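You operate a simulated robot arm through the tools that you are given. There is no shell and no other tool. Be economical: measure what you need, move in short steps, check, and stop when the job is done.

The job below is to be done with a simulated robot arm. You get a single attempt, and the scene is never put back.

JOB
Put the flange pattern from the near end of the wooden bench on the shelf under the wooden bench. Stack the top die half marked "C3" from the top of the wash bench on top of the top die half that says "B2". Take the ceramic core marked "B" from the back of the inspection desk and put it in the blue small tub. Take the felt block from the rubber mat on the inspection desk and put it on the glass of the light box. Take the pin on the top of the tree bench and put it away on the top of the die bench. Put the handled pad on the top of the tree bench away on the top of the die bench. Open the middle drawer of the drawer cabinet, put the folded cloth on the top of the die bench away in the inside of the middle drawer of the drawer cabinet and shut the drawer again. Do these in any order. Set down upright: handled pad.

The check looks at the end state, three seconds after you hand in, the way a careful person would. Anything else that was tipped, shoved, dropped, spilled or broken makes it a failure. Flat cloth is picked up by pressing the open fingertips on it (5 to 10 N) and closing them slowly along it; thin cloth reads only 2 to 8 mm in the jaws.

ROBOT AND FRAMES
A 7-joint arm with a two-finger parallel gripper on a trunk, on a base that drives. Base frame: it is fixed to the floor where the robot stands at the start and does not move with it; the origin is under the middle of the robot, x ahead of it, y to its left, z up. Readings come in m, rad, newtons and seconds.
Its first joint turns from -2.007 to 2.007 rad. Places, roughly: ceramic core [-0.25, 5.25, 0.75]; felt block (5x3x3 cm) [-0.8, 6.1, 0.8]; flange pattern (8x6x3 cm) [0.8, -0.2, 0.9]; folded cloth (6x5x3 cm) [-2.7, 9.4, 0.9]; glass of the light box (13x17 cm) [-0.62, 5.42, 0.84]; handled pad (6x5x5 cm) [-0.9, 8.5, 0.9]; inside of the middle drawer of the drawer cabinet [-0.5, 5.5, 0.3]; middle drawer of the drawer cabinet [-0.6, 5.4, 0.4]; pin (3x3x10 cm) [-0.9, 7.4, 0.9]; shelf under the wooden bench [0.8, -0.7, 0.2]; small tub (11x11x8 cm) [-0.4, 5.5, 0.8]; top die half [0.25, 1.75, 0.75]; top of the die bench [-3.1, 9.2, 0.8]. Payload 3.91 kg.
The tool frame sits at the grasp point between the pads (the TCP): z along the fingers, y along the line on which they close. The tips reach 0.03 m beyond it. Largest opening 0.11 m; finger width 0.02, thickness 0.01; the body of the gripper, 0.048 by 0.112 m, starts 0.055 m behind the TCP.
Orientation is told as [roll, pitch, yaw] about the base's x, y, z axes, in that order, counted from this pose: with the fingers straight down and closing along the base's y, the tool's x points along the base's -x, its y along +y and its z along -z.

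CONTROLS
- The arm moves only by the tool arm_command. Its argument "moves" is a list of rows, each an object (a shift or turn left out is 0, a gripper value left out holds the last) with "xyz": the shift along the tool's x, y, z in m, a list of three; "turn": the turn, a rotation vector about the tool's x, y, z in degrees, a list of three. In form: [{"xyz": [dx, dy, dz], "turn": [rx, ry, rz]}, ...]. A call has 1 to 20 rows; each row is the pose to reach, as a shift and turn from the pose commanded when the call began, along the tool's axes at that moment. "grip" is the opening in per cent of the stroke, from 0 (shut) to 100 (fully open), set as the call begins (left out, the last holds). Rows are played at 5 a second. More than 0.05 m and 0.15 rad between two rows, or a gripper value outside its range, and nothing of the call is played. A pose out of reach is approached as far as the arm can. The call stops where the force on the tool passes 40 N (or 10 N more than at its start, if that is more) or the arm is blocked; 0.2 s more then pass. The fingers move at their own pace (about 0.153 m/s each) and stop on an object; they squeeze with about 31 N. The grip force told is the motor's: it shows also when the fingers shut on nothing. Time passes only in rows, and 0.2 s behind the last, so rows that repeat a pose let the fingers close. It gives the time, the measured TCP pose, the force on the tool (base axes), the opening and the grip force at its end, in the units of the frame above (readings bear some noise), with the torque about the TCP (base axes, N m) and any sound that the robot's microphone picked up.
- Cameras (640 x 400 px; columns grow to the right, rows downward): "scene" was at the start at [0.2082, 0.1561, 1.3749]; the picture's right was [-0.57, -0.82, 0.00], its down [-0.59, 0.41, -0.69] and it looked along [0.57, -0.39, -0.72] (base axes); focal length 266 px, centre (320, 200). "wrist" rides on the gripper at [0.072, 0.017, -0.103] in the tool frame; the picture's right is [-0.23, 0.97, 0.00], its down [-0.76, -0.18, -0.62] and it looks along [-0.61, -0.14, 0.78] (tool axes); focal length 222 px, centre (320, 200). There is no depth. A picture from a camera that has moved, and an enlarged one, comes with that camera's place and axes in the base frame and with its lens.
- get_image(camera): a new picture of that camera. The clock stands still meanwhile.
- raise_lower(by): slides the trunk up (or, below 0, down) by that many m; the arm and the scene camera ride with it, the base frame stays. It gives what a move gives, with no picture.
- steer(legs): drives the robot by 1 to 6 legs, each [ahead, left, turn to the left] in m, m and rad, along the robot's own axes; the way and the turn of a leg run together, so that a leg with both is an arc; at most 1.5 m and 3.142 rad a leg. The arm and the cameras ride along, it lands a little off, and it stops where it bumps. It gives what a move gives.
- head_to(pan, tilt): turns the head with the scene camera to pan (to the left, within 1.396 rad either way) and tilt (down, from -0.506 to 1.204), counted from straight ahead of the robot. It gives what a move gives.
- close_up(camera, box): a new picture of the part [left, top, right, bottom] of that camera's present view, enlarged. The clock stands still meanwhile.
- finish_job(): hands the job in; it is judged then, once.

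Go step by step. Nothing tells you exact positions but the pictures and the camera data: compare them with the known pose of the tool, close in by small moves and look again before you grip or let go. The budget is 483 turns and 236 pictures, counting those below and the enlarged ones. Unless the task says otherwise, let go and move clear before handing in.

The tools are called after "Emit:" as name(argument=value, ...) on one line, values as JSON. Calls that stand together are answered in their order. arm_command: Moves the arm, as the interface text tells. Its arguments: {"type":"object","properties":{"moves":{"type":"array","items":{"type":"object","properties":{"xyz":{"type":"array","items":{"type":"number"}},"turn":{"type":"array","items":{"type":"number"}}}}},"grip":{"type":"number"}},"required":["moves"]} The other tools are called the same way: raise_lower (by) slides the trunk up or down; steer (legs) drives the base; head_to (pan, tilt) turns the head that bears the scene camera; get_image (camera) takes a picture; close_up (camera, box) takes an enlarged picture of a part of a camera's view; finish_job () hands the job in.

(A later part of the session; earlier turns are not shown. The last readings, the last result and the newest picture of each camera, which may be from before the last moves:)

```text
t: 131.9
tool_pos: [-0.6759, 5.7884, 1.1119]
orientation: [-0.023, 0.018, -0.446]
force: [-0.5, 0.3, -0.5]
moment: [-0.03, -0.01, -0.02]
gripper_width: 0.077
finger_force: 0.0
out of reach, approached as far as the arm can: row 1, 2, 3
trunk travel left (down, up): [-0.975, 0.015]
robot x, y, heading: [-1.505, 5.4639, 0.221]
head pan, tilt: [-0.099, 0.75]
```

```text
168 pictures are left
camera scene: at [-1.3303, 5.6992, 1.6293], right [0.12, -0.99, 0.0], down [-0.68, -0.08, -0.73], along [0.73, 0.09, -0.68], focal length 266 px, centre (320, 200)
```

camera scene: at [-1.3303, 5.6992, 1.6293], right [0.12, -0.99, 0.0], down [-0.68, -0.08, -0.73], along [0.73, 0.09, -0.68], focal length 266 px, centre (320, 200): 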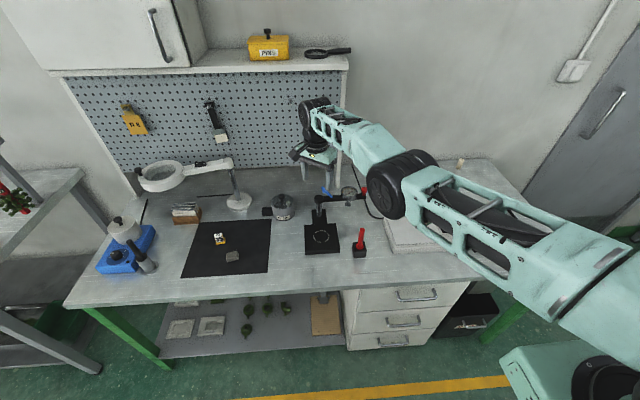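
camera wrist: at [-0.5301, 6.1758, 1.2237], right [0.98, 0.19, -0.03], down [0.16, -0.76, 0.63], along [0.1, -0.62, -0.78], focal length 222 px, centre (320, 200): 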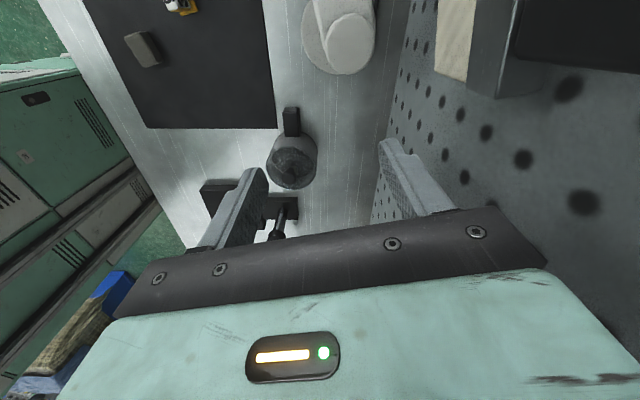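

Emit:
arm_command(moves=[{"xyz": [0, 0, -0.03]}, {"xyz": [0, 0, -0.06]}, {"xyz": [0, 0, -0.06]}])

Emit:
arm_command(moves=[{"xyz": [0, -0.03, 0]}, {"xyz": [0, -0.06, 0]}, {"xyz": [0, -0.06, 0]}])

```text
t: 132.7
tool_pos: [-0.6746, 5.7939, 1.1756]
orientation: [-0.025, 0.017, -0.444]
force: [-0.7, 0.0, -0.2]
moment: [0.05, 0.0, -0.01]
gripper_width: 0.0766
finger_force: 0.1
out of reach, approached as far as the arm can: row 2, 3
trunk travel left (down, up): [-0.975, 0.015]
robot x, y, heading: [-1.5062, 5.4607, 0.215]
head pan, tilt: [-0.099, 0.75]
```

```text
t: 133.5
tool_pos: [-0.6574, 5.7691, 1.1757]
orientation: [-0.025, 0.016, -0.446]
force: [-0.3, -0.1, 0.3]
moment: [0.02, -0.01, 0.0]
gripper_width: 0.077
finger_force: 0.0
out of reach, approached as far as the arm can: row 1, 2, 3
trunk travel left (down, up): [-0.975, 0.015]
robot x, y, heading: [-1.5078, 5.459, 0.22]
head pan, tilt: [-0.099, 0.75]
```

It can slide sideways but not shorten. I'll swing it to the right, where the posture was healthy earlier.

Emit:
arm_command(moves=[{"xyz": [-0.02, -0.036, 0]}, {"xyz": [-0.04, -0.073, 0]}, {"xyz": [-0.06, -0.109, 0]}, {"xyz": [-0.08, -0.145, 0]}, {"xyz": [-0.1, -0.181, 0]}, {"xyz": [-0.12, -0.218, 0]}, {"xyz": [-0.14, -0.254, 0]}, {"xyz": [-0.14, -0.254, 0]}])

Emit:
get_image(camera="scene")

```text
t: 135.3
tool_pos: [-0.5575, 5.4895, 1.1769]
orientation: [-0.023, 0.016, -0.445]
force: [0.8, 0.7, 0.7]
moment: [0.0, 0.01, 0.02]
gripper_width: 0.0769
finger_force: 0.0
out of reach, approached as far as the arm can: row 1, 2, 3, 4, 5, 6, 7, 8
trunk travel left (down, up): [-0.975, 0.015]
robot x, y, heading: [-1.5066, 5.4628, 0.217]
head pan, tilt: [-0.099, 0.75]
```

```text
167 pictures are left
camera scene: at [-1.3302, 5.6989, 1.6293], right [0.12, -0.99, 0.0], down [-0.68, -0.08, -0.73], along [0.73, 0.09, -0.68], focal length 266 px, centre (320, 200)
```

scene: 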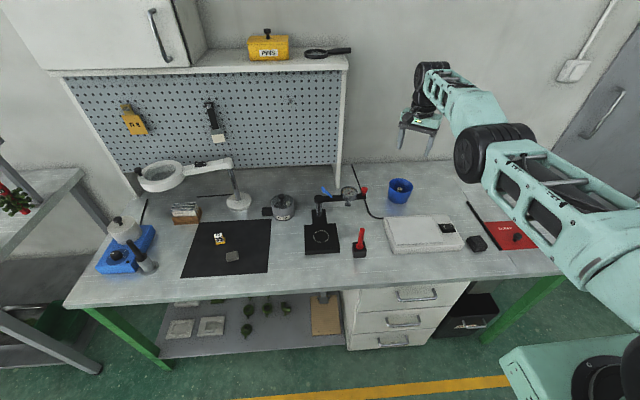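

The arm is nearly straight, so the solver seems stuck at the singularity. A downward move should make the elbow bend again.

Emit:
arm_command(moves=[{"xyz": [0, 0, 0.04]}, {"xyz": [0, 0, 0.08]}, {"xyz": [0.02, 0, 0.11]}, {"xyz": [0.04, -0.01, 0.13]}, {"xyz": [0.06, -0.02, 0.13]}])

```text
t: 136.5
tool_pos: [-0.5747, 5.5037, 1.0418]
orientation: [-0.023, 0.014, -0.446]
force: [0.1, -0.2, -0.7]
moment: [0.0, 0.03, 0.0]
gripper_width: 0.0769
finger_force: 0.2
out of reach, approached as far as the arm can: row 3, 4, 5
trunk travel left (down, up): [-0.975, 0.015]
robot x, y, heading: [-1.5092, 5.4631, 0.219]
head pan, tilt: [-0.099, 0.75]
```

I realise the commanded pose drifted too close to the robot, since shifts add to the unreachable command. By my bookkeeping it's at about (-1.07, 5.23), so I'll command back out to a comfortable reach.

Emit:
arm_command(moves=[{"xyz": [-0.026, 0.031, -0.007]}, {"xyz": [-0.051, 0.063, -0.014]}, {"xyz": [-0.077, 0.094, -0.021]}, {"xyz": [-0.102, 0.125, -0.028]}, {"xyz": [-0.128, 0.157, -0.035]}, {"xyz": [-0.154, 0.188, -0.042]}, {"xyz": [-0.179, 0.219, -0.049]}, {"xyz": [-0.205, 0.25, -0.056]}, {"xyz": [-0.23, 0.282, -0.063]}, {"xyz": [-0.256, 0.313, -0.07]}, {"xyz": [-0.256, 0.313, -0.07]}, {"xyz": [-0.256, 0.313, -0.07]}])

```text
t: 139.1
tool_pos: [-0.5823, 5.6018, 1.1326]
orientation: [-0.023, 0.012, -0.444]
force: [0.1, 1.0, 0.4]
moment: [-0.01, -0.03, 0.0]
gripper_width: 0.0771
finger_force: 0.1
out of reach, approached as far as the arm can: row 1, 2, 3, 4, 5, 6, 7, 8, 9, 10, 11, 12
trunk travel left (down, up): [-0.975, 0.015]
robot x, y, heading: [-1.5076, 5.4629, 0.219]
head pan, tilt: [-0.099, 0.75]
```

The behaviour fits a straight-elbow singularity: radial moves do nothing, but vertical ones do. I'll go down and in together, slowly.

Emit:
arm_command(moves=[{"xyz": [-0.012, -0.032, 0.02]}, {"xyz": [-0.023, -0.063, 0.04]}, {"xyz": [-0.034, -0.0945, 0.06]}, {"xyz": [-0.034, -0.0945, 0.09]}, {"xyz": [-0.026, -0.0995, 0.11]}, {"xyz": [-0.017, -0.1045, 0.12]}, {"xyz": [-0.009, -0.11, 0.13]}, {"xyz": [-0.001, -0.115, 0.14]}, {"xyz": [0.008, -0.12, 0.14]}, {"xyz": [0.016, -0.125, 0.14]}, {"xyz": [0.024, -0.13, 0.14]}, {"xyz": [0.033, -0.135, 0.14]}, {"xyz": [0.041, -0.14, 0.14]}, {"xyz": [0.05, -0.145, 0.14]}])

Emit:
get_image(camera="scene")

```text
t: 142.1
tool_pos: [-0.5959, 5.5074, 0.9701]
orientation: [-0.022, 0.016, -0.446]
force: [0.3, 0.1, 0.5]
moment: [0.03, -0.02, -0.01]
gripper_width: 0.077
finger_force: 0.1
out of reach, approached as far as the arm can: row 1, 2, 3, 4, 5, 6, 7, 8, 9, 10, 11, 12, 13, 14
trunk travel left (down, up): [-0.975, 0.015]
robot x, y, heading: [-1.5091, 5.462, 0.222]
head pan, tilt: [-0.099, 0.75]
```

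```text
166 pictures are left
camera scene: at [-1.3302, 5.699, 1.6293], right [0.12, -0.99, 0.0], down [-0.68, -0.08, -0.73], along [0.73, 0.09, -0.68], focal length 266 px, centre (320, 200)
```

scene: 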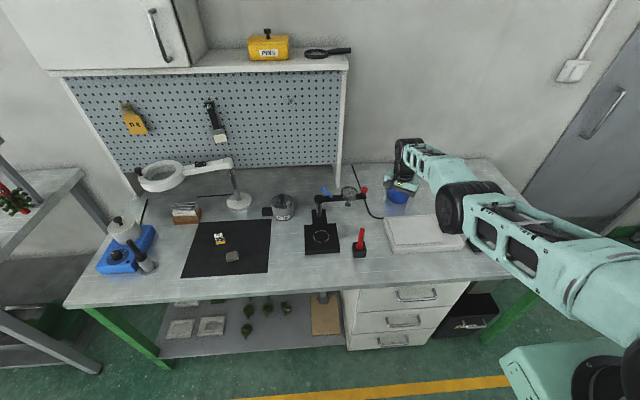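

The elbow has dropped to a low branch. I'll try unwinding the yaw further to zero relative to the robot while rising.

Emit:
arm_command(moves=[{"xyz": [0, 0, -0.03], "turn": [0, 0, -8]}, {"xyz": [0, 0, -0.06], "turn": [0, 0, -16]}, {"xyz": [0, 0, -0.09], "turn": [0, 0, -24]}, {"xyz": [0, 0, -0.12], "turn": [0, 0, -32]}, {"xyz": [0, 0, -0.15], "turn": [0, 0, -38]}])

Emit:
arm_command(moves=[{"xyz": [0.01, 0, 0]}, {"xyz": [0.02, 0, 0]}, {"xyz": [0.03, 0, 0]}, {"xyz": [0.04, 0, 0]}, {"xyz": [0.05, 0, 0]}, {"xyz": [0.06, 0, 0]}])

```text
t: 143.3
tool_pos: [-0.566, 5.5127, 1.1156]
orientation: [-0.009, 0.028, 0.221]
force: [0.3, 0.1, -0.4]
moment: [0.01, 0.01, 0.01]
gripper_width: 0.0769
finger_force: 0.1
out of reach, approached as far as the arm can: row 1, 2, 3, 4, 5
trunk travel left (down, up): [-0.975, 0.015]
robot x, y, heading: [-1.5055, 5.4622, 0.222]
head pan, tilt: [-0.099, 0.75]
```

```text
t: 144.7
tool_pos: [-0.5641, 5.5132, 1.1158]
orientation: [-0.009, 0.026, 0.218]
force: [-0.9, 0.6, -1.1]
moment: [0.04, 0.01, 0.01]
gripper_width: 0.077
finger_force: 0.1
out of reach, approached as far as the arm can: row 1, 2, 3, 4, 5, 6
trunk travel left (down, up): [-0.975, 0.015]
robot x, y, heading: [-1.509, 5.4601, 0.223]
head pan, tilt: [-0.099, 0.75]
```

Emit:
arm_command(moves=[{"xyz": [0, 0, 0]}, {"xyz": [0, 0, 0]}, {"xyz": [0, 0, 0]}])

Emit:
get_image(camera="scene")

```text
t: 145.5
tool_pos: [-0.5637, 5.5122, 1.1161]
orientation: [-0.008, 0.027, 0.218]
force: [-0.4, 0.2, -0.4]
moment: [0.03, 0.02, 0.02]
gripper_width: 0.077
finger_force: 0.1
trunk travel left (down, up): [-0.975, 0.015]
robot x, y, heading: [-1.5077, 5.4596, 0.219]
head pan, tilt: [-0.099, 0.75]
```

```text
165 pictures are left
camera scene: at [-1.3302, 5.699, 1.6293], right [0.12, -0.99, 0.0], down [-0.68, -0.08, -0.73], along [0.73, 0.09, -0.68], focal length 266 px, centre (320, 200)
```

scene: 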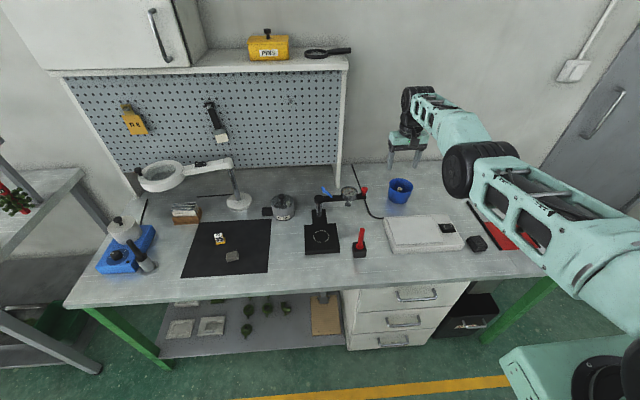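

A zero move is "in reach", so commands start from the actual pose. I'll go purely downward in small steps, which should shorten the shoulder–wrist distance.

Emit:
arm_command(moves=[{"xyz": [0, 0, 0.015]}, {"xyz": [0, 0, 0.03]}, {"xyz": [0, 0, 0.045]}, {"xyz": [0, 0, 0.06]}, {"xyz": [0, 0, 0.075]}, {"xyz": [0, 0, 0.09]}, {"xyz": [0, 0, 0.105]}, {"xyz": [0, 0, 0.12]}, {"xyz": [0, 0, 0.135]}])

Emit:
arm_command(moves=[{"xyz": [0.005, 0, 0]}, {"xyz": [0.01, 0, 0]}, {"xyz": [0.015, 0, 0]}, {"xyz": [0.02, 0, 0]}])

```text
t: 147.5
tool_pos: [-0.5874, 5.5088, 0.9854]
orientation: [-0.01, 0.025, 0.217]
force: [0.0, 0.2, 0.1]
moment: [0.0, -0.01, 0.0]
gripper_width: 0.0772
finger_force: 0.1
out of reach, approached as far as the arm can: row 3, 4, 5, 6, 7, 8, 9
trunk travel left (down, up): [-0.975, 0.015]
robot x, y, heading: [-1.506, 5.4586, 0.219]
head pan, tilt: [-0.099, 0.75]
```

```text
t: 148.5
tool_pos: [-0.5923, 5.5082, 0.9836]
orientation: [-0.008, 0.026, 0.218]
force: [-0.1, 0.4, 0.6]
moment: [0.01, 0.02, 0.03]
gripper_width: 0.077
finger_force: 0.0
out of reach, approached as far as the arm can: row 2, 3, 4
trunk travel left (down, up): [-0.975, 0.015]
robot x, y, heading: [-1.5069, 5.4637, 0.217]
head pan, tilt: [-0.099, 0.75]
```

Radial motion is still pinned. I'll test tilting the fingers outward, which forces the wrist back toward the robot.

Emit:
arm_command(moves=[{"xyz": [0, 0, -0.03]}, {"xyz": [0, 0, -0.06]}, {"xyz": [0, 0, -0.08], "turn": [0, -8, 0]}, {"xyz": [0, 0, -0.08], "turn": [0, -16, 0]}, {"xyz": [0, 0, -0.08], "turn": [0, -24, 0]}, {"xyz": [0, 0, -0.08], "turn": [0, -32, 0]}])

Emit:
get_image(camera="scene")

```text
t: 149.9
tool_pos: [-0.4783, 5.5311, 1.0359]
orientation: [-0.01, -0.534, 0.224]
force: [-0.4, 0.0, -0.4]
moment: [0.0, 0.01, 0.0]
gripper_width: 0.0769
finger_force: 0.1
out of reach, approached as far as the arm can: row 1, 2, 3, 4, 5, 6
trunk travel left (down, up): [-0.975, 0.015]
robot x, y, heading: [-1.5078, 5.4584, 0.218]
head pan, tilt: [-0.099, 0.75]
```

```text
164 pictures are left
camera scene: at [-1.3303, 5.699, 1.6294], right [0.12, -0.99, 0.0], down [-0.68, -0.08, -0.73], along [0.73, 0.09, -0.68], focal length 266 px, centre (320, 200)
```

scene: 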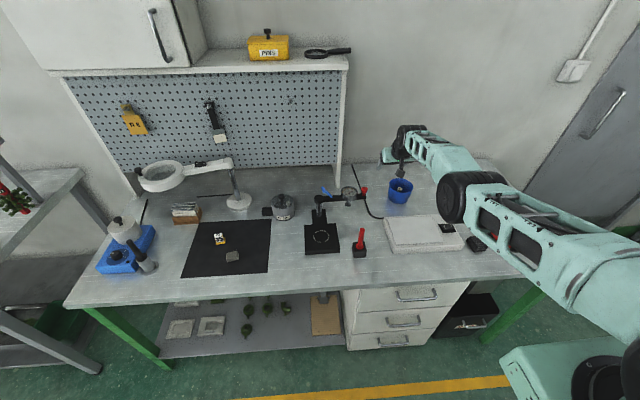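

The elbow seems locked just past its maximum-reach point, so an inward pull drives it the wrong way. I'll level the tool, push outward to full reach, then go up so it unfolds the other way.

Emit:
arm_command(moves=[{"turn": [0, 8, 0]}, {"turn": [0, 16, 0]}, {"turn": [0, 24, 0]}, {"turn": [0, 31, 0]}])

Emit:
arm_command(moves=[{"xyz": [-0.03, 0, 0]}, {"xyz": [-0.06, 0, 0]}, {"xyz": [-0.09, 0, 0]}, {"xyz": [-0.12, 0, 0]}, {"xyz": [-0.12, 0, -0.04]}, {"xyz": [-0.12, 0, -0.08]}, {"xyz": [-0.1, 0, -0.12]}, {"xyz": [-0.06, 0, -0.15]}, {"xyz": [-0.02, 0, -0.18]}, {"xyz": [0.02, 0, -0.2]}, {"xyz": [0.06, 0, -0.22]}])

Emit:
get_image(camera="scene")

```text
t: 150.9
tool_pos: [-0.5659, 5.516, 1.0678]
orientation: [-0.01, -0.004, 0.22]
force: [0.4, -0.3, -0.5]
moment: [-0.03, 0.02, 0.0]
gripper_width: 0.0768
finger_force: 0.1
out of reach, approached as far as the arm can: row 1, 2, 3, 4
trunk travel left (down, up): [-0.975, 0.015]
robot x, y, heading: [-1.5075, 5.4616, 0.219]
head pan, tilt: [-0.099, 0.75]
```

```text
t: 153.3
tool_pos: [-0.5653, 5.5136, 1.2958]
orientation: [-0.009, 0.011, 0.219]
force: [-0.6, 0.0, 0.3]
moment: [-0.05, 0.03, 0.0]
gripper_width: 0.077
finger_force: 0.1
out of reach, approached as far as the arm can: row 1, 2, 3, 4, 5, 6, 7, 8, 9, 10, 11
trunk travel left (down, up): [-0.975, 0.015]
robot x, y, heading: [-1.5096, 5.4613, 0.221]
head pan, tilt: [-0.099, 0.75]
```

```text
163 pictures are left
camera scene: at [-1.3305, 5.699, 1.6293], right [0.12, -0.99, 0.0], down [-0.68, -0.08, -0.73], along [0.73, 0.09, -0.68], focal length 266 px, centre (320, 200)
```

scene: 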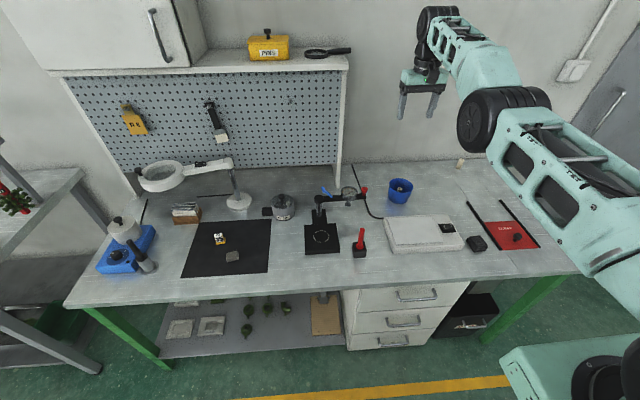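

Emit:
close_up(camera="scene", box=[380, 0, 640, 300])

```text
1.33 times, centred on (510, 150) of scene
camera zoom: at [-1.3305, 5.699, 1.6293], right [0.12, -0.99, 0.0], down [-0.68, -0.08, -0.73], along [0.73, 0.09, -0.68], focal length 354 px, centre (67, 267)
```

zoom: 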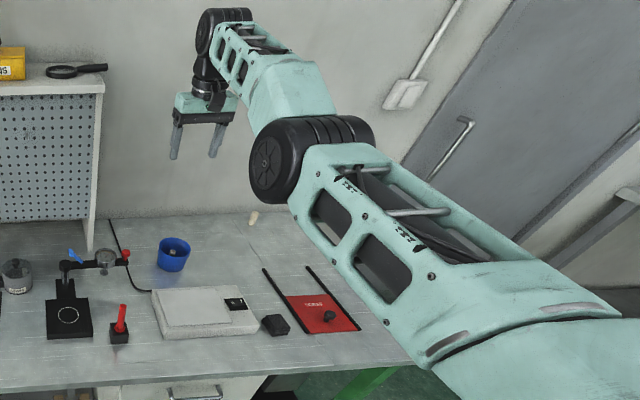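

The hinge is horizontal with the elbow up. So I'll hold outward pressure, sweep down far, and then pull inward.

Emit:
arm_command(moves=[{"xyz": [-0.05, 0, 0]}, {"xyz": [-0.08, 0, 0]}, {"xyz": [-0.08, 0, 0]}, {"xyz": [-0.08, 0, 0.04]}, {"xyz": [-0.08, 0, 0.08]}, {"xyz": [-0.08, 0, 0.12]}, {"xyz": [-0.08, 0, 0.16]}, {"xyz": [-0.08, 0, 0.2]}, {"xyz": [-0.08, 0, 0.24]}, {"xyz": [-0.07, 0, 0.28]}, {"xyz": [-0.04, 0, 0.31]}, {"xyz": [0, 0, 0.33]}, {"xyz": [0.04, 0, 0.33]}, {"xyz": [0.08, 0, 0.33]}, {"xyz": [0.11, 0, 0.33]}, {"xyz": [0.14, 0, 0.33]}])

```text
t: 156.7
tool_pos: [-0.606, 5.4974, 0.9289]
orientation: [-0.01, 0.008, 0.219]
force: [-0.1, -0.3, 0.7]
moment: [0.02, 0.01, 0.02]
gripper_width: 0.077
finger_force: 0.2
out of reach, approached as far as the arm can: row 1, 2, 3, 4, 5, 6, 7, 8, 9, 10, 11, 12, 13, 14, 15, 16
trunk travel left (down, up): [-0.975, 0.015]
robot x, y, heading: [-1.5048, 5.4571, 0.217]
head pan, tilt: [-0.099, 0.75]
```

The pin persists on a sphere about the shoulder. The sure way out is to drive the shoulder pitch to its limit by reaching low in free space, so I'll raise the arm, back off, and turn to point along the empty aisle.

Emit:
arm_command(moves=[{"xyz": [0, 0, -0.04]}, {"xyz": [0, 0, -0.08]}, {"xyz": [0, 0, -0.12]}, {"xyz": [0, 0, -0.16]}, {"xyz": [0, 0, -0.2]}])

Emit:
steer(legs=[[-0.25, 0, 0], [0, 0, -1.3]])

Emit:
head_to(pan=-0.1, tilt=0.5)

Emit:
get_image(camera="scene")

```text
t: 157.9
tool_pos: [-0.5586, 5.5061, 1.1268]
orientation: [-0.008, 0.01, 0.219]
force: [-0.2, 0.5, 0.4]
moment: [-0.01, 0.04, 0.02]
gripper_width: 0.0771
finger_force: 0.0
out of reach, approached as far as the arm can: row 1, 2, 3, 4, 5
trunk travel left (down, up): [-0.975, 0.015]
robot x, y, heading: [-1.5054, 5.4581, 0.221]
head pan, tilt: [-0.099, 0.75]
```

```text
t: 162.9
tool_pos: [-1.4428, 4.5095, 1.1269]
orientation: [-0.008, 0.01, -1.069]
force: [-0.2, 0.2, 1.0]
moment: [-0.04, -0.01, -0.01]
gripper_width: 0.077
finger_force: 0.1
trunk travel left (down, up): [-0.975, 0.015]
robot x, y, heading: [-1.7482, 5.4075, -1.07]
head pan, tilt: [-0.099, 0.75]
```

```text
t: 163.7
tool_pos: [-1.4414, 4.5093, 1.1274]
orientation: [-0.009, 0.011, -1.066]
force: [0.0, -1.1, -0.1]
moment: [-0.02, -0.01, 0.01]
gripper_width: 0.077
finger_force: 0.0
trunk travel left (down, up): [-0.975, 0.015]
robot x, y, heading: [-1.7483, 5.4079, -1.06]
head pan, tilt: [-0.099, 0.499]
```

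```text
161 pictures are left
camera scene: at [-1.4664, 5.2945, 1.6512], right [-0.92, -0.39, 0.0], down [-0.19, 0.44, -0.88], along [0.34, -0.81, -0.48], focal length 266 px, centre (320, 200)
```

scene: 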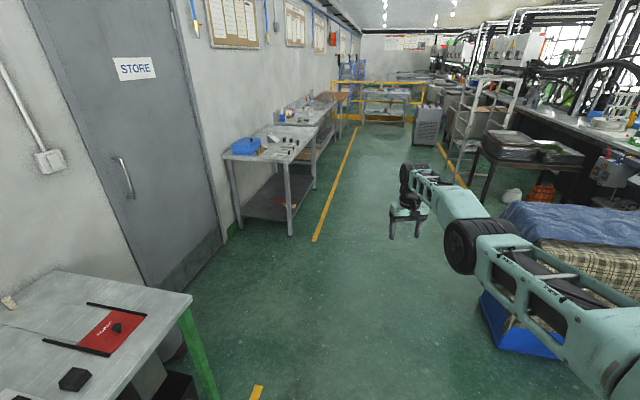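

The space ahead is free. I'll command a long way down here.

Emit:
arm_command(moves=[{"xyz": [0, 0, 0.045]}, {"xyz": [0, 0, 0.09]}, {"xyz": [0, 0, 0.135]}, {"xyz": [0, 0, 0.18]}, {"xyz": [0, 0, 0.225]}, {"xyz": [0, 0, 0.27]}, {"xyz": [0, 0, 0.315]}, {"xyz": [0, 0, 0.36]}, {"xyz": [0, 0, 0.405]}, {"xyz": [0, 0, 0.45]}, {"xyz": [0, 0, 0.495]}, {"xyz": [0, 0, 0.54]}])

Emit:
get_image(camera="scene")

```text
t: 166.5
tool_pos: [-1.4798, 4.6128, 0.7814]
orientation: [-0.006, -0.06, -1.063]
force: [0.4, 0.2, -0.2]
moment: [-0.02, -0.03, -0.01]
gripper_width: 0.077
finger_force: 0.1
out of reach, approached as far as the arm can: row 1, 2, 3, 4, 5, 6, 7, 8, 9, 10, 11, 12
trunk travel left (down, up): [-0.975, 0.015]
robot x, y, heading: [-1.7528, 5.4057, -1.072]
head pan, tilt: [-0.099, 0.499]
stopped in row 12: the arm was blocked; the commanded pose is now the measured one
```

```text
160 pictures are left
camera scene: at [-1.4664, 5.2945, 1.6513], right [-0.92, -0.39, 0.0], down [-0.19, 0.44, -0.88], along [0.34, -0.81, -0.48], focal length 266 px, centre (320, 200)
```

scene: 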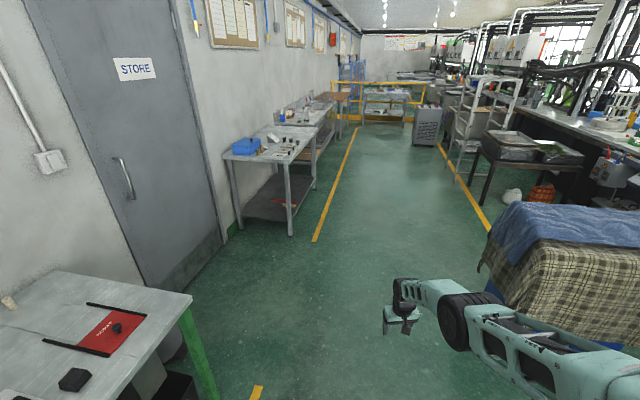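

Now at the lower limit. I'll pull inward and up slightly.

Emit:
arm_command(moves=[{"xyz": [0.02, 0, 0]}, {"xyz": [0.04, 0, 0]}, {"xyz": [0.06, 0, 0]}, {"xyz": [0.08, 0, 0]}, {"xyz": [0.1, 0, 0]}, {"xyz": [0.12, 0, 0]}, {"xyz": [0.15, 0, 0]}, {"xyz": [0.18, 0, 0]}])

```text
t: 168.3
tool_pos: [-1.5711, 4.7753, 0.7693]
orientation: [-0.007, -0.053, -1.065]
force: [0.3, 0.2, -0.3]
moment: [0.0, -0.01, 0.0]
gripper_width: 0.077
finger_force: 0.2
trunk travel left (down, up): [-0.975, 0.015]
robot x, y, heading: [-1.7527, 5.4078, -1.068]
head pan, tilt: [-0.099, 0.499]
```

It works again. I'll rise and level the tool, then look.

Emit:
arm_command(moves=[{"xyz": [0.0, 0, -0.04], "turn": [0, 3, 0]}, {"xyz": [0.0, 0, -0.08], "turn": [0, 3, 0]}, {"xyz": [0.0, 0, -0.12], "turn": [0, 3, 0]}, {"xyz": [0.0, 0, -0.16], "turn": [0, 3, 0]}, {"xyz": [0.0, 0, -0.2], "turn": [0, 3, 0]}, {"xyz": [0.0, 0, -0.24], "turn": [0, 3, 0]}, {"xyz": [0.0, 0, -0.28], "turn": [0, 3, 0]}, {"xyz": [0.0, 0, -0.32], "turn": [0, 3, 0]}])

Emit:
get_image(camera="scene")

```text
t: 170.1
tool_pos: [-1.5739, 4.7913, 1.0863]
orientation: [-0.005, 0.001, -1.065]
force: [1.0, 0.0, 0.7]
moment: [-0.01, 0.04, -0.01]
gripper_width: 0.077
finger_force: 0.0
trunk travel left (down, up): [-0.975, 0.015]
robot x, y, heading: [-1.7492, 5.4073, -1.068]
head pan, tilt: [-0.099, 0.499]
```

```text
159 pictures are left
camera scene: at [-1.4662, 5.2942, 1.6512], right [-0.92, -0.39, 0.0], down [-0.19, 0.44, -0.88], along [0.34, -0.81, -0.48], focal length 266 px, centre (320, 200)
```

scene: 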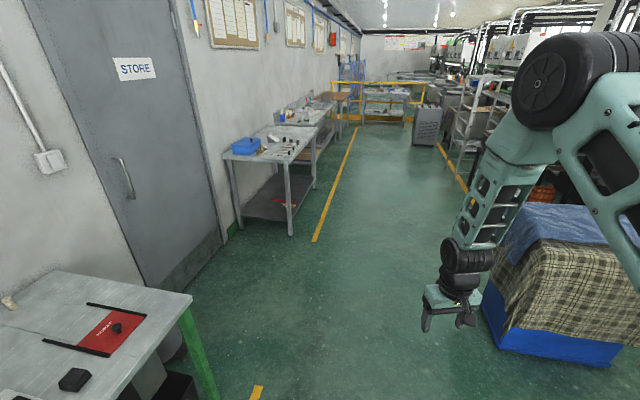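

The arm is healthy again with the elbow up, and I'll keep within 0.85 m and to the right of centre from now on. Pre-rotating the tool, then driving so the felt block is straight ahead.

Emit:
arm_command(moves=[{"turn": [0, 0, 8]}, {"turn": [0, 0, 16]}, {"turn": [0, 0, 24]}, {"turn": [0, 0, 32]}, {"turn": [0, 0, 40]}, {"turn": [0, 0, 48]}, {"turn": [0, 0, 56]}, {"turn": [0, 0, 64]}, {"turn": [0, 0, 72]}, {"turn": [0, 0, 78]}])

Emit:
steer(legs=[[0, 0, 1.27], [0, 0.573, 0]])

Emit:
head_to(pan=-0.1, tilt=0.75)

Emit:
get_image(camera="scene")

```text
t: 172.3
tool_pos: [-1.5748, 4.7911, 1.0861]
orientation: [-0.003, -0.005, -2.427]
force: [0.0, 0.1, 0.4]
moment: [0.0, -0.01, 0.02]
gripper_width: 0.0772
finger_force: 0.0
trunk travel left (down, up): [-0.975, 0.015]
robot x, y, heading: [-1.7505, 5.4075, -1.065]
head pan, tilt: [-0.099, 0.499]
```

```text
t: 178.6
tool_pos: [-1.2113, 5.9375, 1.0862]
orientation: [-0.003, -0.006, -1.177]
force: [-0.3, 0.4, -0.4]
moment: [0.02, -0.02, 0.0]
gripper_width: 0.0773
finger_force: 0.0
trunk travel left (down, up): [-0.975, 0.015]
robot x, y, heading: [-1.8513, 5.9652, 0.179]
head pan, tilt: [-0.099, 0.499]
```

```text
t: 179.4
tool_pos: [-1.2121, 5.9392, 1.0868]
orientation: [-0.002, -0.006, -1.179]
force: [-0.7, 0.6, -0.1]
moment: [0.01, -0.01, 0.02]
gripper_width: 0.0769
finger_force: 0.1
trunk travel left (down, up): [-0.975, 0.015]
robot x, y, heading: [-1.851, 5.9715, 0.179]
head pan, tilt: [-0.099, 0.75]
```

```text
158 pictures are left
camera scene: at [-1.6651, 6.1986, 1.6294], right [0.08, -1.0, 0.0], down [-0.68, -0.05, -0.73], along [0.73, 0.06, -0.68], focal length 266 px, centre (320, 200)
```

scene: 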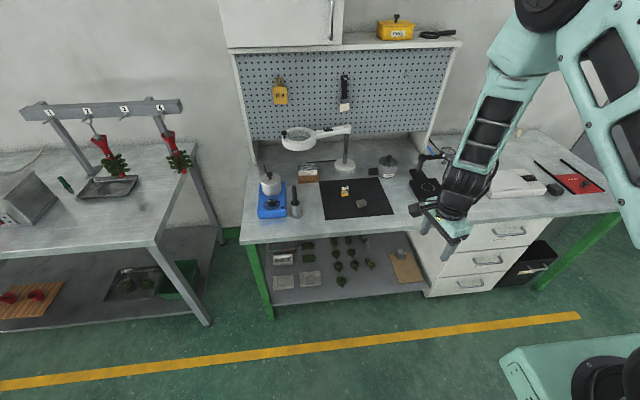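

Tree bench visible at left. I'll drive ahead so the gripper comes over the felt block.

Emit:
steer(legs=[[0.43, 0.07, 0]])

Emit:
get_image(camera="wrist")

Emit:
get_image(camera="scene")

```text
t: 182.0
tool_pos: [-0.8102, 6.0838, 1.0862]
orientation: [-0.003, -0.007, -1.177]
force: [-0.8, -0.1, -0.1]
moment: [-0.02, 0.01, 0.03]
gripper_width: 0.0769
finger_force: 0.1
trunk travel left (down, up): [-0.975, 0.015]
robot x, y, heading: [-1.4463, 6.1126, 0.182]
head pan, tilt: [-0.099, 0.75]
```

```text
157 pictures are left
camera wrist: at [-0.8212, 6.1585, 1.1902], right [0.99, 0.16, 0.0], down [0.13, -0.77, 0.63], along [0.1, -0.62, -0.78], focal length 222 px, centre (320, 200)
```

wrist: 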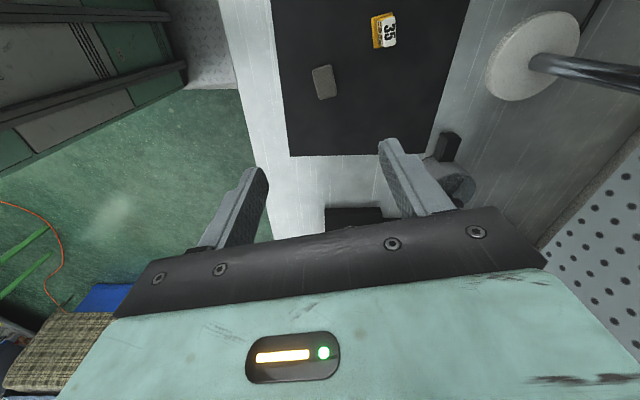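

```text
156 pictures are left
camera scene: at [-1.2633, 6.3436, 1.6294], right [0.08, -1.0, 0.0], down [-0.68, -0.06, -0.73], along [0.73, 0.06, -0.68], focal length 266 px, centre (320, 200)
```

scene: 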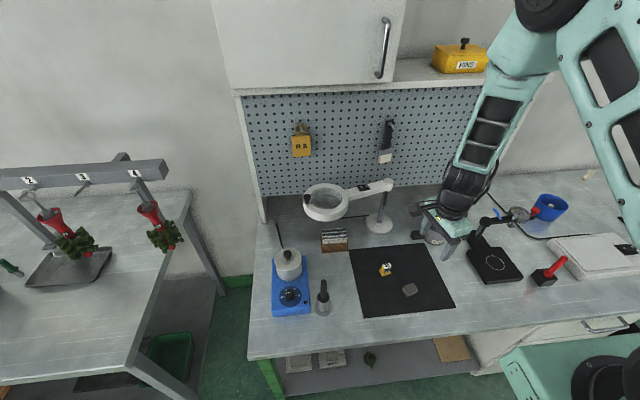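

The felt is nearly centred with matching angle. I'll descend in stages.

Emit:
arm_command(moves=[{"xyz": [0.003, 0.01, 0.045]}, {"xyz": [0.003, 0.01, 0.09]}, {"xyz": [0.003, 0.01, 0.135]}, {"xyz": [0.003, 0.01, 0.17]}])

Emit:
get_image(camera="wrist")

```text
t: 183.0
tool_pos: [-0.8006, 6.0908, 0.9155]
orientation: [-0.003, -0.007, -1.175]
force: [-0.1, 0.2, 0.1]
moment: [0.04, 0.02, 0.0]
gripper_width: 0.0768
finger_force: 0.1
trunk travel left (down, up): [-0.975, 0.015]
robot x, y, heading: [-1.4485, 6.1128, 0.179]
head pan, tilt: [-0.099, 0.75]
```

```text
155 pictures are left
camera wrist: at [-0.8132, 6.1641, 1.0188], right [0.99, 0.17, 0.0], down [0.13, -0.77, 0.63], along [0.1, -0.62, -0.78], focal length 222 px, centre (320, 200)
```

wrist: 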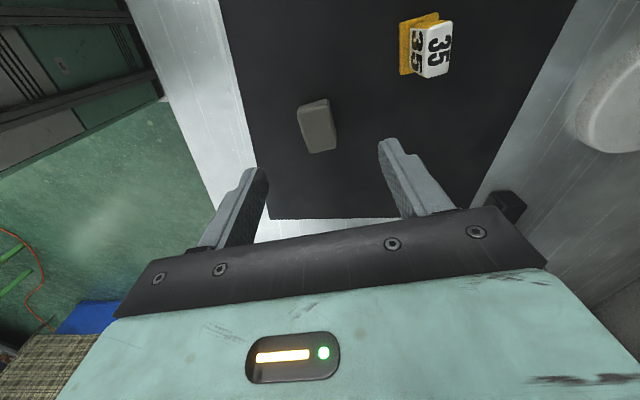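

Small correction, then down to grip height.

Emit:
arm_command(moves=[{"xyz": [0.006, -0.002, 0.04]}, {"xyz": [0.006, -0.002, 0.07]}, {"xyz": [0.006, -0.002, 0.075]}])

Emit:
arm_command(moves=[{"xyz": [0, 0, 0]}, {"xyz": [0, 0, 0]}, {"xyz": [0, 0, 0]}, {"xyz": [0, 0, 0]}], grip=0)

Emit:
get_image(camera="wrist")

```text
t: 183.8
tool_pos: [-0.804, 6.0941, 0.8429]
orientation: [-0.002, -0.007, -1.175]
force: [0.3, 0.3, 0.2]
moment: [0.0, -0.04, 0.0]
gripper_width: 0.077
finger_force: 0.1
trunk travel left (down, up): [-0.975, 0.015]
robot x, y, heading: [-1.4502, 6.1105, 0.184]
head pan, tilt: [-0.099, 0.75]
```

```text
t: 184.8
tool_pos: [-0.8049, 6.0934, 0.8435]
orientation: [-0.002, -0.007, -1.176]
force: [-0.2, -0.4, 0.0]
moment: [-0.03, -0.01, 0.0]
gripper_width: 0.0288
finger_force: 31.6
trunk travel left (down, up): [-0.975, 0.015]
robot x, y, heading: [-1.4463, 6.114, 0.179]
head pan, tilt: [-0.099, 0.75]
```

```text
154 pictures are left
camera wrist: at [-0.8164, 6.1679, 0.9464], right [0.99, 0.16, 0.0], down [0.13, -0.77, 0.63], along [0.1, -0.62, -0.78], focal length 222 px, centre (320, 200)
```

wrist: 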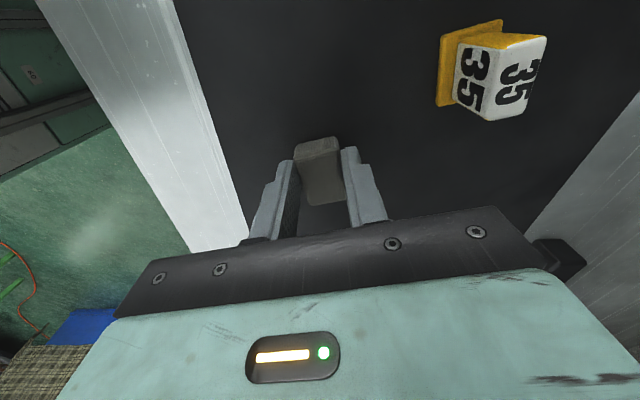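

Gripped. I'll lift and carry it by driving right to the light box.

Emit:
arm_command(moves=[{"xyz": [0, 0, -0.04]}, {"xyz": [0, 0, -0.08]}, {"xyz": [0, 0, -0.12]}, {"xyz": [0, 0, -0.16]}, {"xyz": [0, 0, -0.2]}, {"xyz": [0, 0, -0.24]}])

Emit:
steer(legs=[[0, -0.703, 0], [0.065, 0, 0]])

Emit:
get_image(camera="scene")

Emit:
get_image(camera="wrist")

```text
t: 186.2
tool_pos: [-0.8057, 6.0948, 1.0823]
orientation: [-0.003, -0.004, -1.177]
force: [0.8, 0.1, -0.9]
moment: [0.01, 0.04, -0.04]
gripper_width: 0.0288
finger_force: 30.9
trunk travel left (down, up): [-0.975, 0.015]
robot x, y, heading: [-1.4506, 6.1114, 0.18]
head pan, tilt: [-0.099, 0.75]
```

```text
t: 190.7
tool_pos: [-0.612, 5.4162, 1.081]
orientation: [-0.002, -0.009, -1.169]
force: [-0.4, -0.4, 0.0]
moment: [0.0, -0.02, 0.02]
gripper_width: 0.0289
finger_force: 30.8
trunk travel left (down, up): [-0.975, 0.015]
robot x, y, heading: [-1.2503, 5.431, 0.187]
head pan, tilt: [-0.099, 0.75]
```

```text
153 pictures are left
camera scene: at [-1.0707, 5.6616, 1.6294], right [0.09, -1.0, 0.0], down [-0.68, -0.06, -0.73], along [0.73, 0.06, -0.68], focal length 266 px, centre (320, 200)
```

scene: 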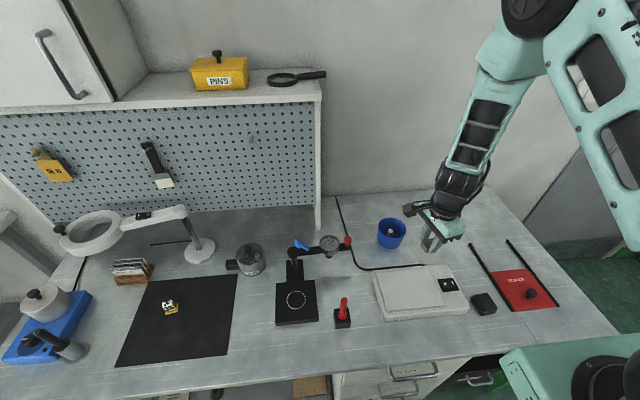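

```text
152 pictures are left
camera wrist: at [-0.6237, 5.4903, 1.1847], right [0.99, 0.17, 0.0], down [0.13, -0.77, 0.63], along [0.11, -0.62, -0.78], focal length 222 px, centre (320, 200)
```

wrist: 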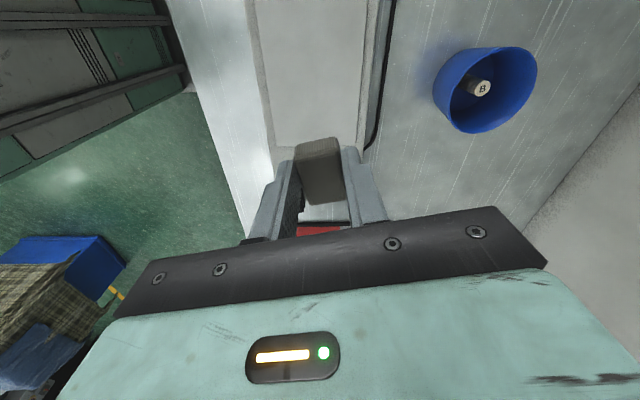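

The tool is over the glass centre. I'll descend to just above, then to contact.

Emit:
arm_command(moves=[{"xyz": [-0.007, 0, 0.045]}, {"xyz": [-0.007, 0, 0.09]}, {"xyz": [-0.007, 0, 0.135]}, {"xyz": [-0.007, 0, 0.17]}])

Emit:
arm_command(moves=[{"xyz": [0, 0, 0.006]}, {"xyz": [0, 0, 0.012]}, {"xyz": [0, 0, 0.018]}])

Emit:
close_up(camera="scene", box=[370, 230, 490, 330])

```text
t: 191.7
tool_pos: [-0.6076, 5.4118, 0.91]
orientation: [-0.002, -0.006, -1.17]
force: [-0.2, 0.2, 0.1]
moment: [-0.02, 0.02, 0.01]
gripper_width: 0.0291
finger_force: 31.1
trunk travel left (down, up): [-0.975, 0.015]
robot x, y, heading: [-1.2547, 5.4297, 0.185]
head pan, tilt: [-0.099, 0.75]
```

```text
t: 192.5
tool_pos: [-0.6079, 5.4085, 0.893]
orientation: [-0.002, -0.008, -1.17]
force: [-0.5, -0.6, 0.2]
moment: [0.05, 0.0, 0.0]
gripper_width: 0.0286
finger_force: 31.4
trunk travel left (down, up): [-0.975, 0.015]
robot x, y, heading: [-1.2528, 5.43, 0.188]
head pan, tilt: [-0.099, 0.75]
```

```text
4.00 times, centred on (430, 280) of scene
camera zoom: at [-1.0703, 5.6617, 1.6293], right [0.09, -1.0, 0.0], down [-0.68, -0.06, -0.73], along [0.73, 0.06, -0.68], focal length 1063 px, centre (-120, -120)
```

zoom: 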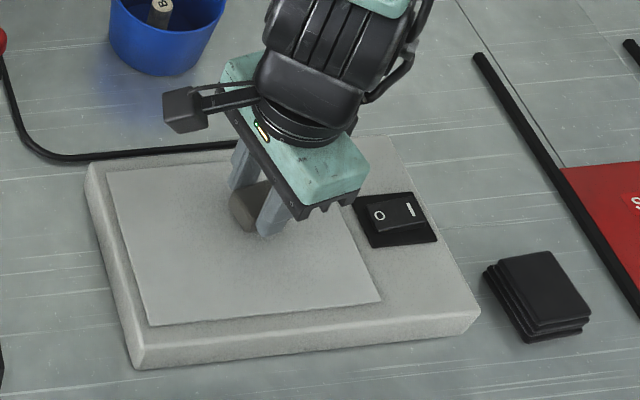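

Right over the glass centre. Continue down to contact.

Emit:
arm_command(moves=[{"xyz": [0, 0, 0.004]}, {"xyz": [0, 0, 0.008]}, {"xyz": [0, 0, 0.012]}])

```text
t: 193.4
tool_pos: [-0.6082, 5.4082, 0.8844]
orientation: [0.0, -0.004, -1.172]
force: [-8.2, -1.9, 29.1]
moment: [-0.2, 0.24, -0.06]
gripper_width: 0.0287
finger_force: 31.3
trunk travel left (down, up): [-0.975, 0.015]
robot x, y, heading: [-1.257, 5.431, 0.184]
head pan, tilt: [-0.099, 0.75]
stopped in row 3: the force on the tool passed its limit (the readings are from after the stop); the commanded pose is now the measured one
```

Contact. I'll ease up, open, rise and check.

Emit:
arm_command(moves=[{"xyz": [0, 0, -0.002]}, {"xyz": [0, 0, -0.002]}])

Emit:
arm_command(moves=[{"xyz": [0, 0, 0]}, {"xyz": [0, 0, 0]}], grip=70)

Emit:
arm_command(moves=[{"xyz": [0, 0, -0.03]}, {"xyz": [0, 0, -0.07]}, {"xyz": [0, 0, -0.11]}, {"xyz": [0, 0, -0.15]}, {"xyz": [0, 0, -0.2]}])

Emit:
close_up(camera="scene", box=[370, 210, 490, 330])

```text
t: 194.0
tool_pos: [-0.6064, 5.4083, 0.8845]
orientation: [0.0, -0.006, -1.169]
force: [-5.1, 0.2, 13.4]
moment: [-0.01, 0.15, -0.02]
gripper_width: 0.0286
finger_force: 31.3
trunk travel left (down, up): [-0.975, 0.015]
robot x, y, heading: [-1.2531, 5.4307, 0.19]
head pan, tilt: [-0.099, 0.75]
```

```text
t: 194.6
tool_pos: [-0.6066, 5.4087, 0.8849]
orientation: [0.0, -0.008, -1.171]
force: [0.3, -1.1, 0.6]
moment: [-0.02, 0.01, 0.01]
gripper_width: 0.0771
finger_force: 0.0
trunk travel left (down, up): [-0.975, 0.015]
robot x, y, heading: [-1.2574, 5.4284, 0.186]
head pan, tilt: [-0.099, 0.75]
```

```text
t: 195.8
tool_pos: [-0.609, 5.4077, 1.0852]
orientation: [-0.001, -0.005, -1.172]
force: [0.3, -0.9, -0.3]
moment: [0.05, 0.0, -0.01]
gripper_width: 0.0768
finger_force: 0.1
trunk travel left (down, up): [-0.975, 0.015]
robot x, y, heading: [-1.2554, 5.4318, 0.186]
head pan, tilt: [-0.099, 0.75]
```

```text
3.33 times, centred on (430, 270) of scene
camera zoom: at [-1.0697, 5.6615, 1.6292], right [0.09, -1.0, 0.0], down [-0.68, -0.06, -0.73], along [0.73, 0.06, -0.68], focal length 886 px, centre (-47, -33)
```

zoom: 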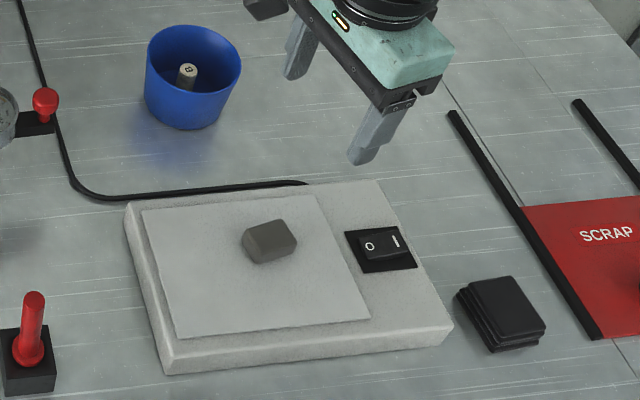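

The felt block lies on the glass. Now back out and travel left to the tree bench.

Emit:
steer(legs=[[-0.5, 0, 0], [0, 1.5, 0]])

Emit:
head_to(pan=0.3, tilt=0.5)

Emit:
get_image(camera="scene")

Emit:
head_to(pan=1.2, tilt=0.4)

Emit:
get_image(camera="scene")

```text
t: 205.8
tool_pos: [-1.368, 6.7831, 1.0863]
orientation: [-0.001, -0.006, -1.198]
force: [0.6, 0.1, -0.6]
moment: [0.0, 0.01, 0.0]
gripper_width: 0.0768
finger_force: 0.0
trunk travel left (down, up): [-0.975, 0.015]
robot x, y, heading: [-2.0102, 6.8215, 0.157]
head pan, tilt: [-0.099, 0.75]
```

```text
t: 206.7
tool_pos: [-1.3686, 6.7829, 1.0851]
orientation: [0.001, -0.006, -1.198]
force: [-0.4, -0.3, -0.3]
moment: [0.0, 0.04, -0.02]
gripper_width: 0.0768
finger_force: 0.1
trunk travel left (down, up): [-0.975, 0.015]
robot x, y, heading: [-2.0138, 6.8197, 0.157]
head pan, tilt: [0.3, 0.499]
```

```text
149 pictures are left
camera scene: at [-1.8235, 7.0835, 1.6513], right [0.44, -0.9, 0.0], down [-0.43, -0.21, -0.88], along [0.79, 0.39, -0.48], focal length 266 px, centre (320, 200)
```

scene: 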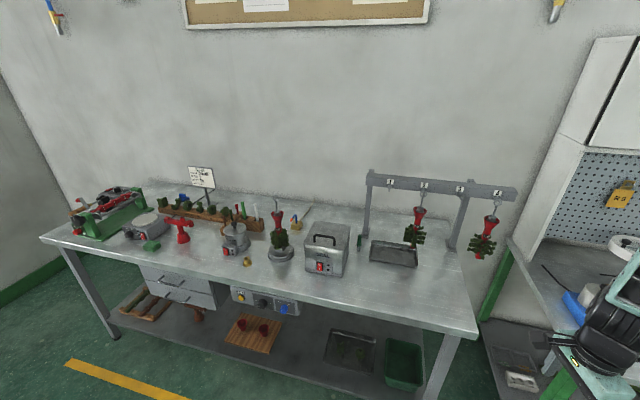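

```text
t: 207.9
tool_pos: [-1.3668, 6.7825, 1.085]
orientation: [0.0, -0.006, -1.198]
force: [0.5, -1.1, 0.1]
moment: [0.0, 0.01, -0.01]
gripper_width: 0.0769
finger_force: 0.0
trunk travel left (down, up): [-0.975, 0.015]
robot x, y, heading: [-2.0116, 6.8249, 0.163]
head pan, tilt: [1.201, 0.4]
```

```text
148 pictures are left
camera scene: at [-1.8856, 7.1338, 1.6604], right [0.98, -0.21, 0.0], down [-0.08, -0.38, -0.92], along [0.19, 0.9, -0.39], focal length 266 px, centre (320, 200)
```

scene: 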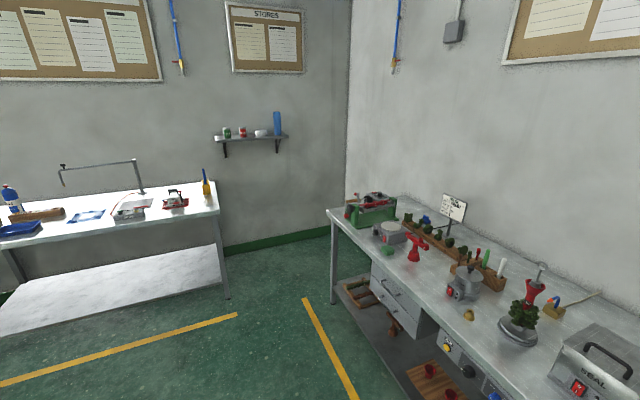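

The die bench is on the back wall. I'll zoom into the tree bench to identify the pin and the handled pad.

Emit:
head_to(pan=0.3, tilt=0.5)

Emit:
close_up(camera="scene", box=[40, 160, 200, 270])

Emit:
close_up(camera="scene", box=[200, 180, 360, 290])

Emit:
close_up(camera="scene", box=[350, 160, 510, 270])

```text
t: 209.1
tool_pos: [-1.3679, 6.783, 1.0855]
orientation: [0.0, -0.005, -1.196]
force: [1.5, -0.9, -0.3]
moment: [0.0, -0.01, -0.01]
gripper_width: 0.0771
finger_force: 0.0
trunk travel left (down, up): [-0.975, 0.015]
robot x, y, heading: [-2.017, 6.8221, 0.16]
head pan, tilt: [0.3, 0.499]
```

```text
3.64 times, centred on (120, 215) of scene
camera zoom: at [-1.8235, 7.0837, 1.6513], right [0.44, -0.9, 0.0], down [-0.43, -0.21, -0.88], along [0.79, 0.39, -0.48], focal length 967 px, centre (1047, 146)
```

zoom: 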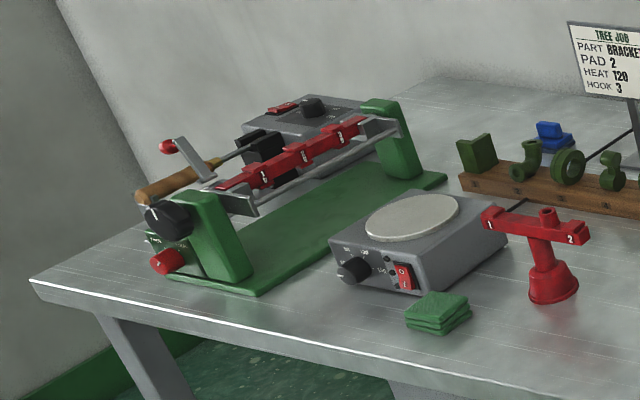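

```text
3.64 times, centred on (280, 235) of scene
camera zoom: at [-1.8235, 7.0837, 1.6513], right [0.44, -0.9, 0.0], down [-0.43, -0.21, -0.88], along [0.79, 0.39, -0.48], focal length 967 px, centre (466, 73)
```

zoom: 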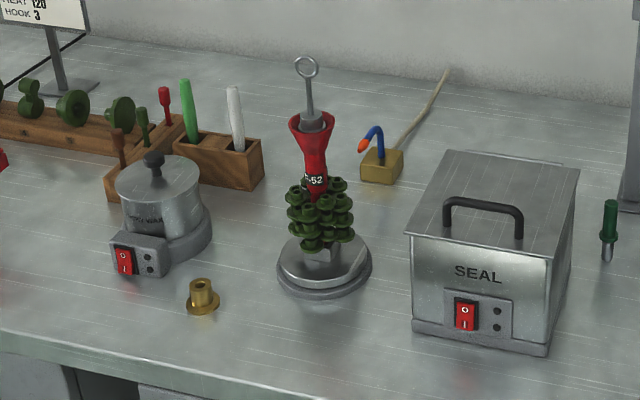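

```text
3.64 times, centred on (430, 215) of scene
camera zoom: at [-1.8235, 7.0837, 1.6513], right [0.44, -0.9, 0.0], down [-0.43, -0.21, -0.88], along [0.79, 0.39, -0.48], focal length 967 px, centre (-80, 146)
```

zoom: 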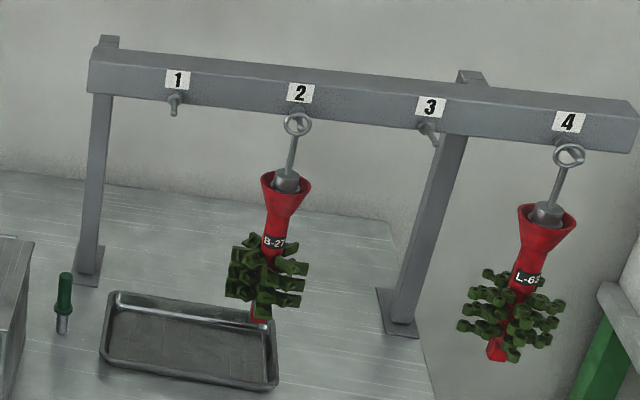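

The pin is the green-handled one standing at about (-0.87, 7.354) between the SEAL box and the rack, and the handled pad is the blue one at about (-0.90, 8.485). To keep the wrist camera away from the SEAL box I'll turn the tool the other way round, here in free space, in two halves.

Emit:
arm_command(moves=[{"turn": [0, 0, -8]}, {"turn": [0, 0, -16]}, {"turn": [0, 0, -24]}, {"turn": [0, 0, -32]}, {"turn": [0, 0, -40]}, {"turn": [0, 0, -48]}, {"turn": [0, 0, -56]}, {"turn": [0, 0, -64]}, {"turn": [0, 0, -72]}, {"turn": [0, 0, -80]}])

Emit:
arm_command(moves=[{"turn": [0, 0, -8]}, {"turn": [0, 0, -16]}, {"turn": [0, 0, -24]}, {"turn": [0, 0, -32]}, {"turn": [0, 0, -40]}, {"turn": [0, 0, -48]}, {"turn": [0, 0, -56]}, {"turn": [0, 0, -64]}, {"turn": [0, 0, -72]}])

```text
t: 211.3
tool_pos: [-1.3673, 6.7818, 1.0847]
orientation: [-0.006, -0.001, 0.202]
force: [-0.1, -0.3, 0.6]
moment: [0.0, 0.0, 0.01]
gripper_width: 0.0771
finger_force: 0.1
trunk travel left (down, up): [-0.975, 0.015]
robot x, y, heading: [-2.0112, 6.8183, 0.161]
head pan, tilt: [0.3, 0.499]
```

```text
t: 213.3
tool_pos: [-1.3678, 6.7826, 1.0851]
orientation: [-0.001, 0.004, 1.459]
force: [0.6, -0.5, 0.0]
moment: [-0.02, -0.03, 0.0]
gripper_width: 0.0771
finger_force: 0.1
trunk travel left (down, up): [-0.975, 0.015]
robot x, y, heading: [-2.0109, 6.8158, 0.161]
head pan, tilt: [0.3, 0.499]
```

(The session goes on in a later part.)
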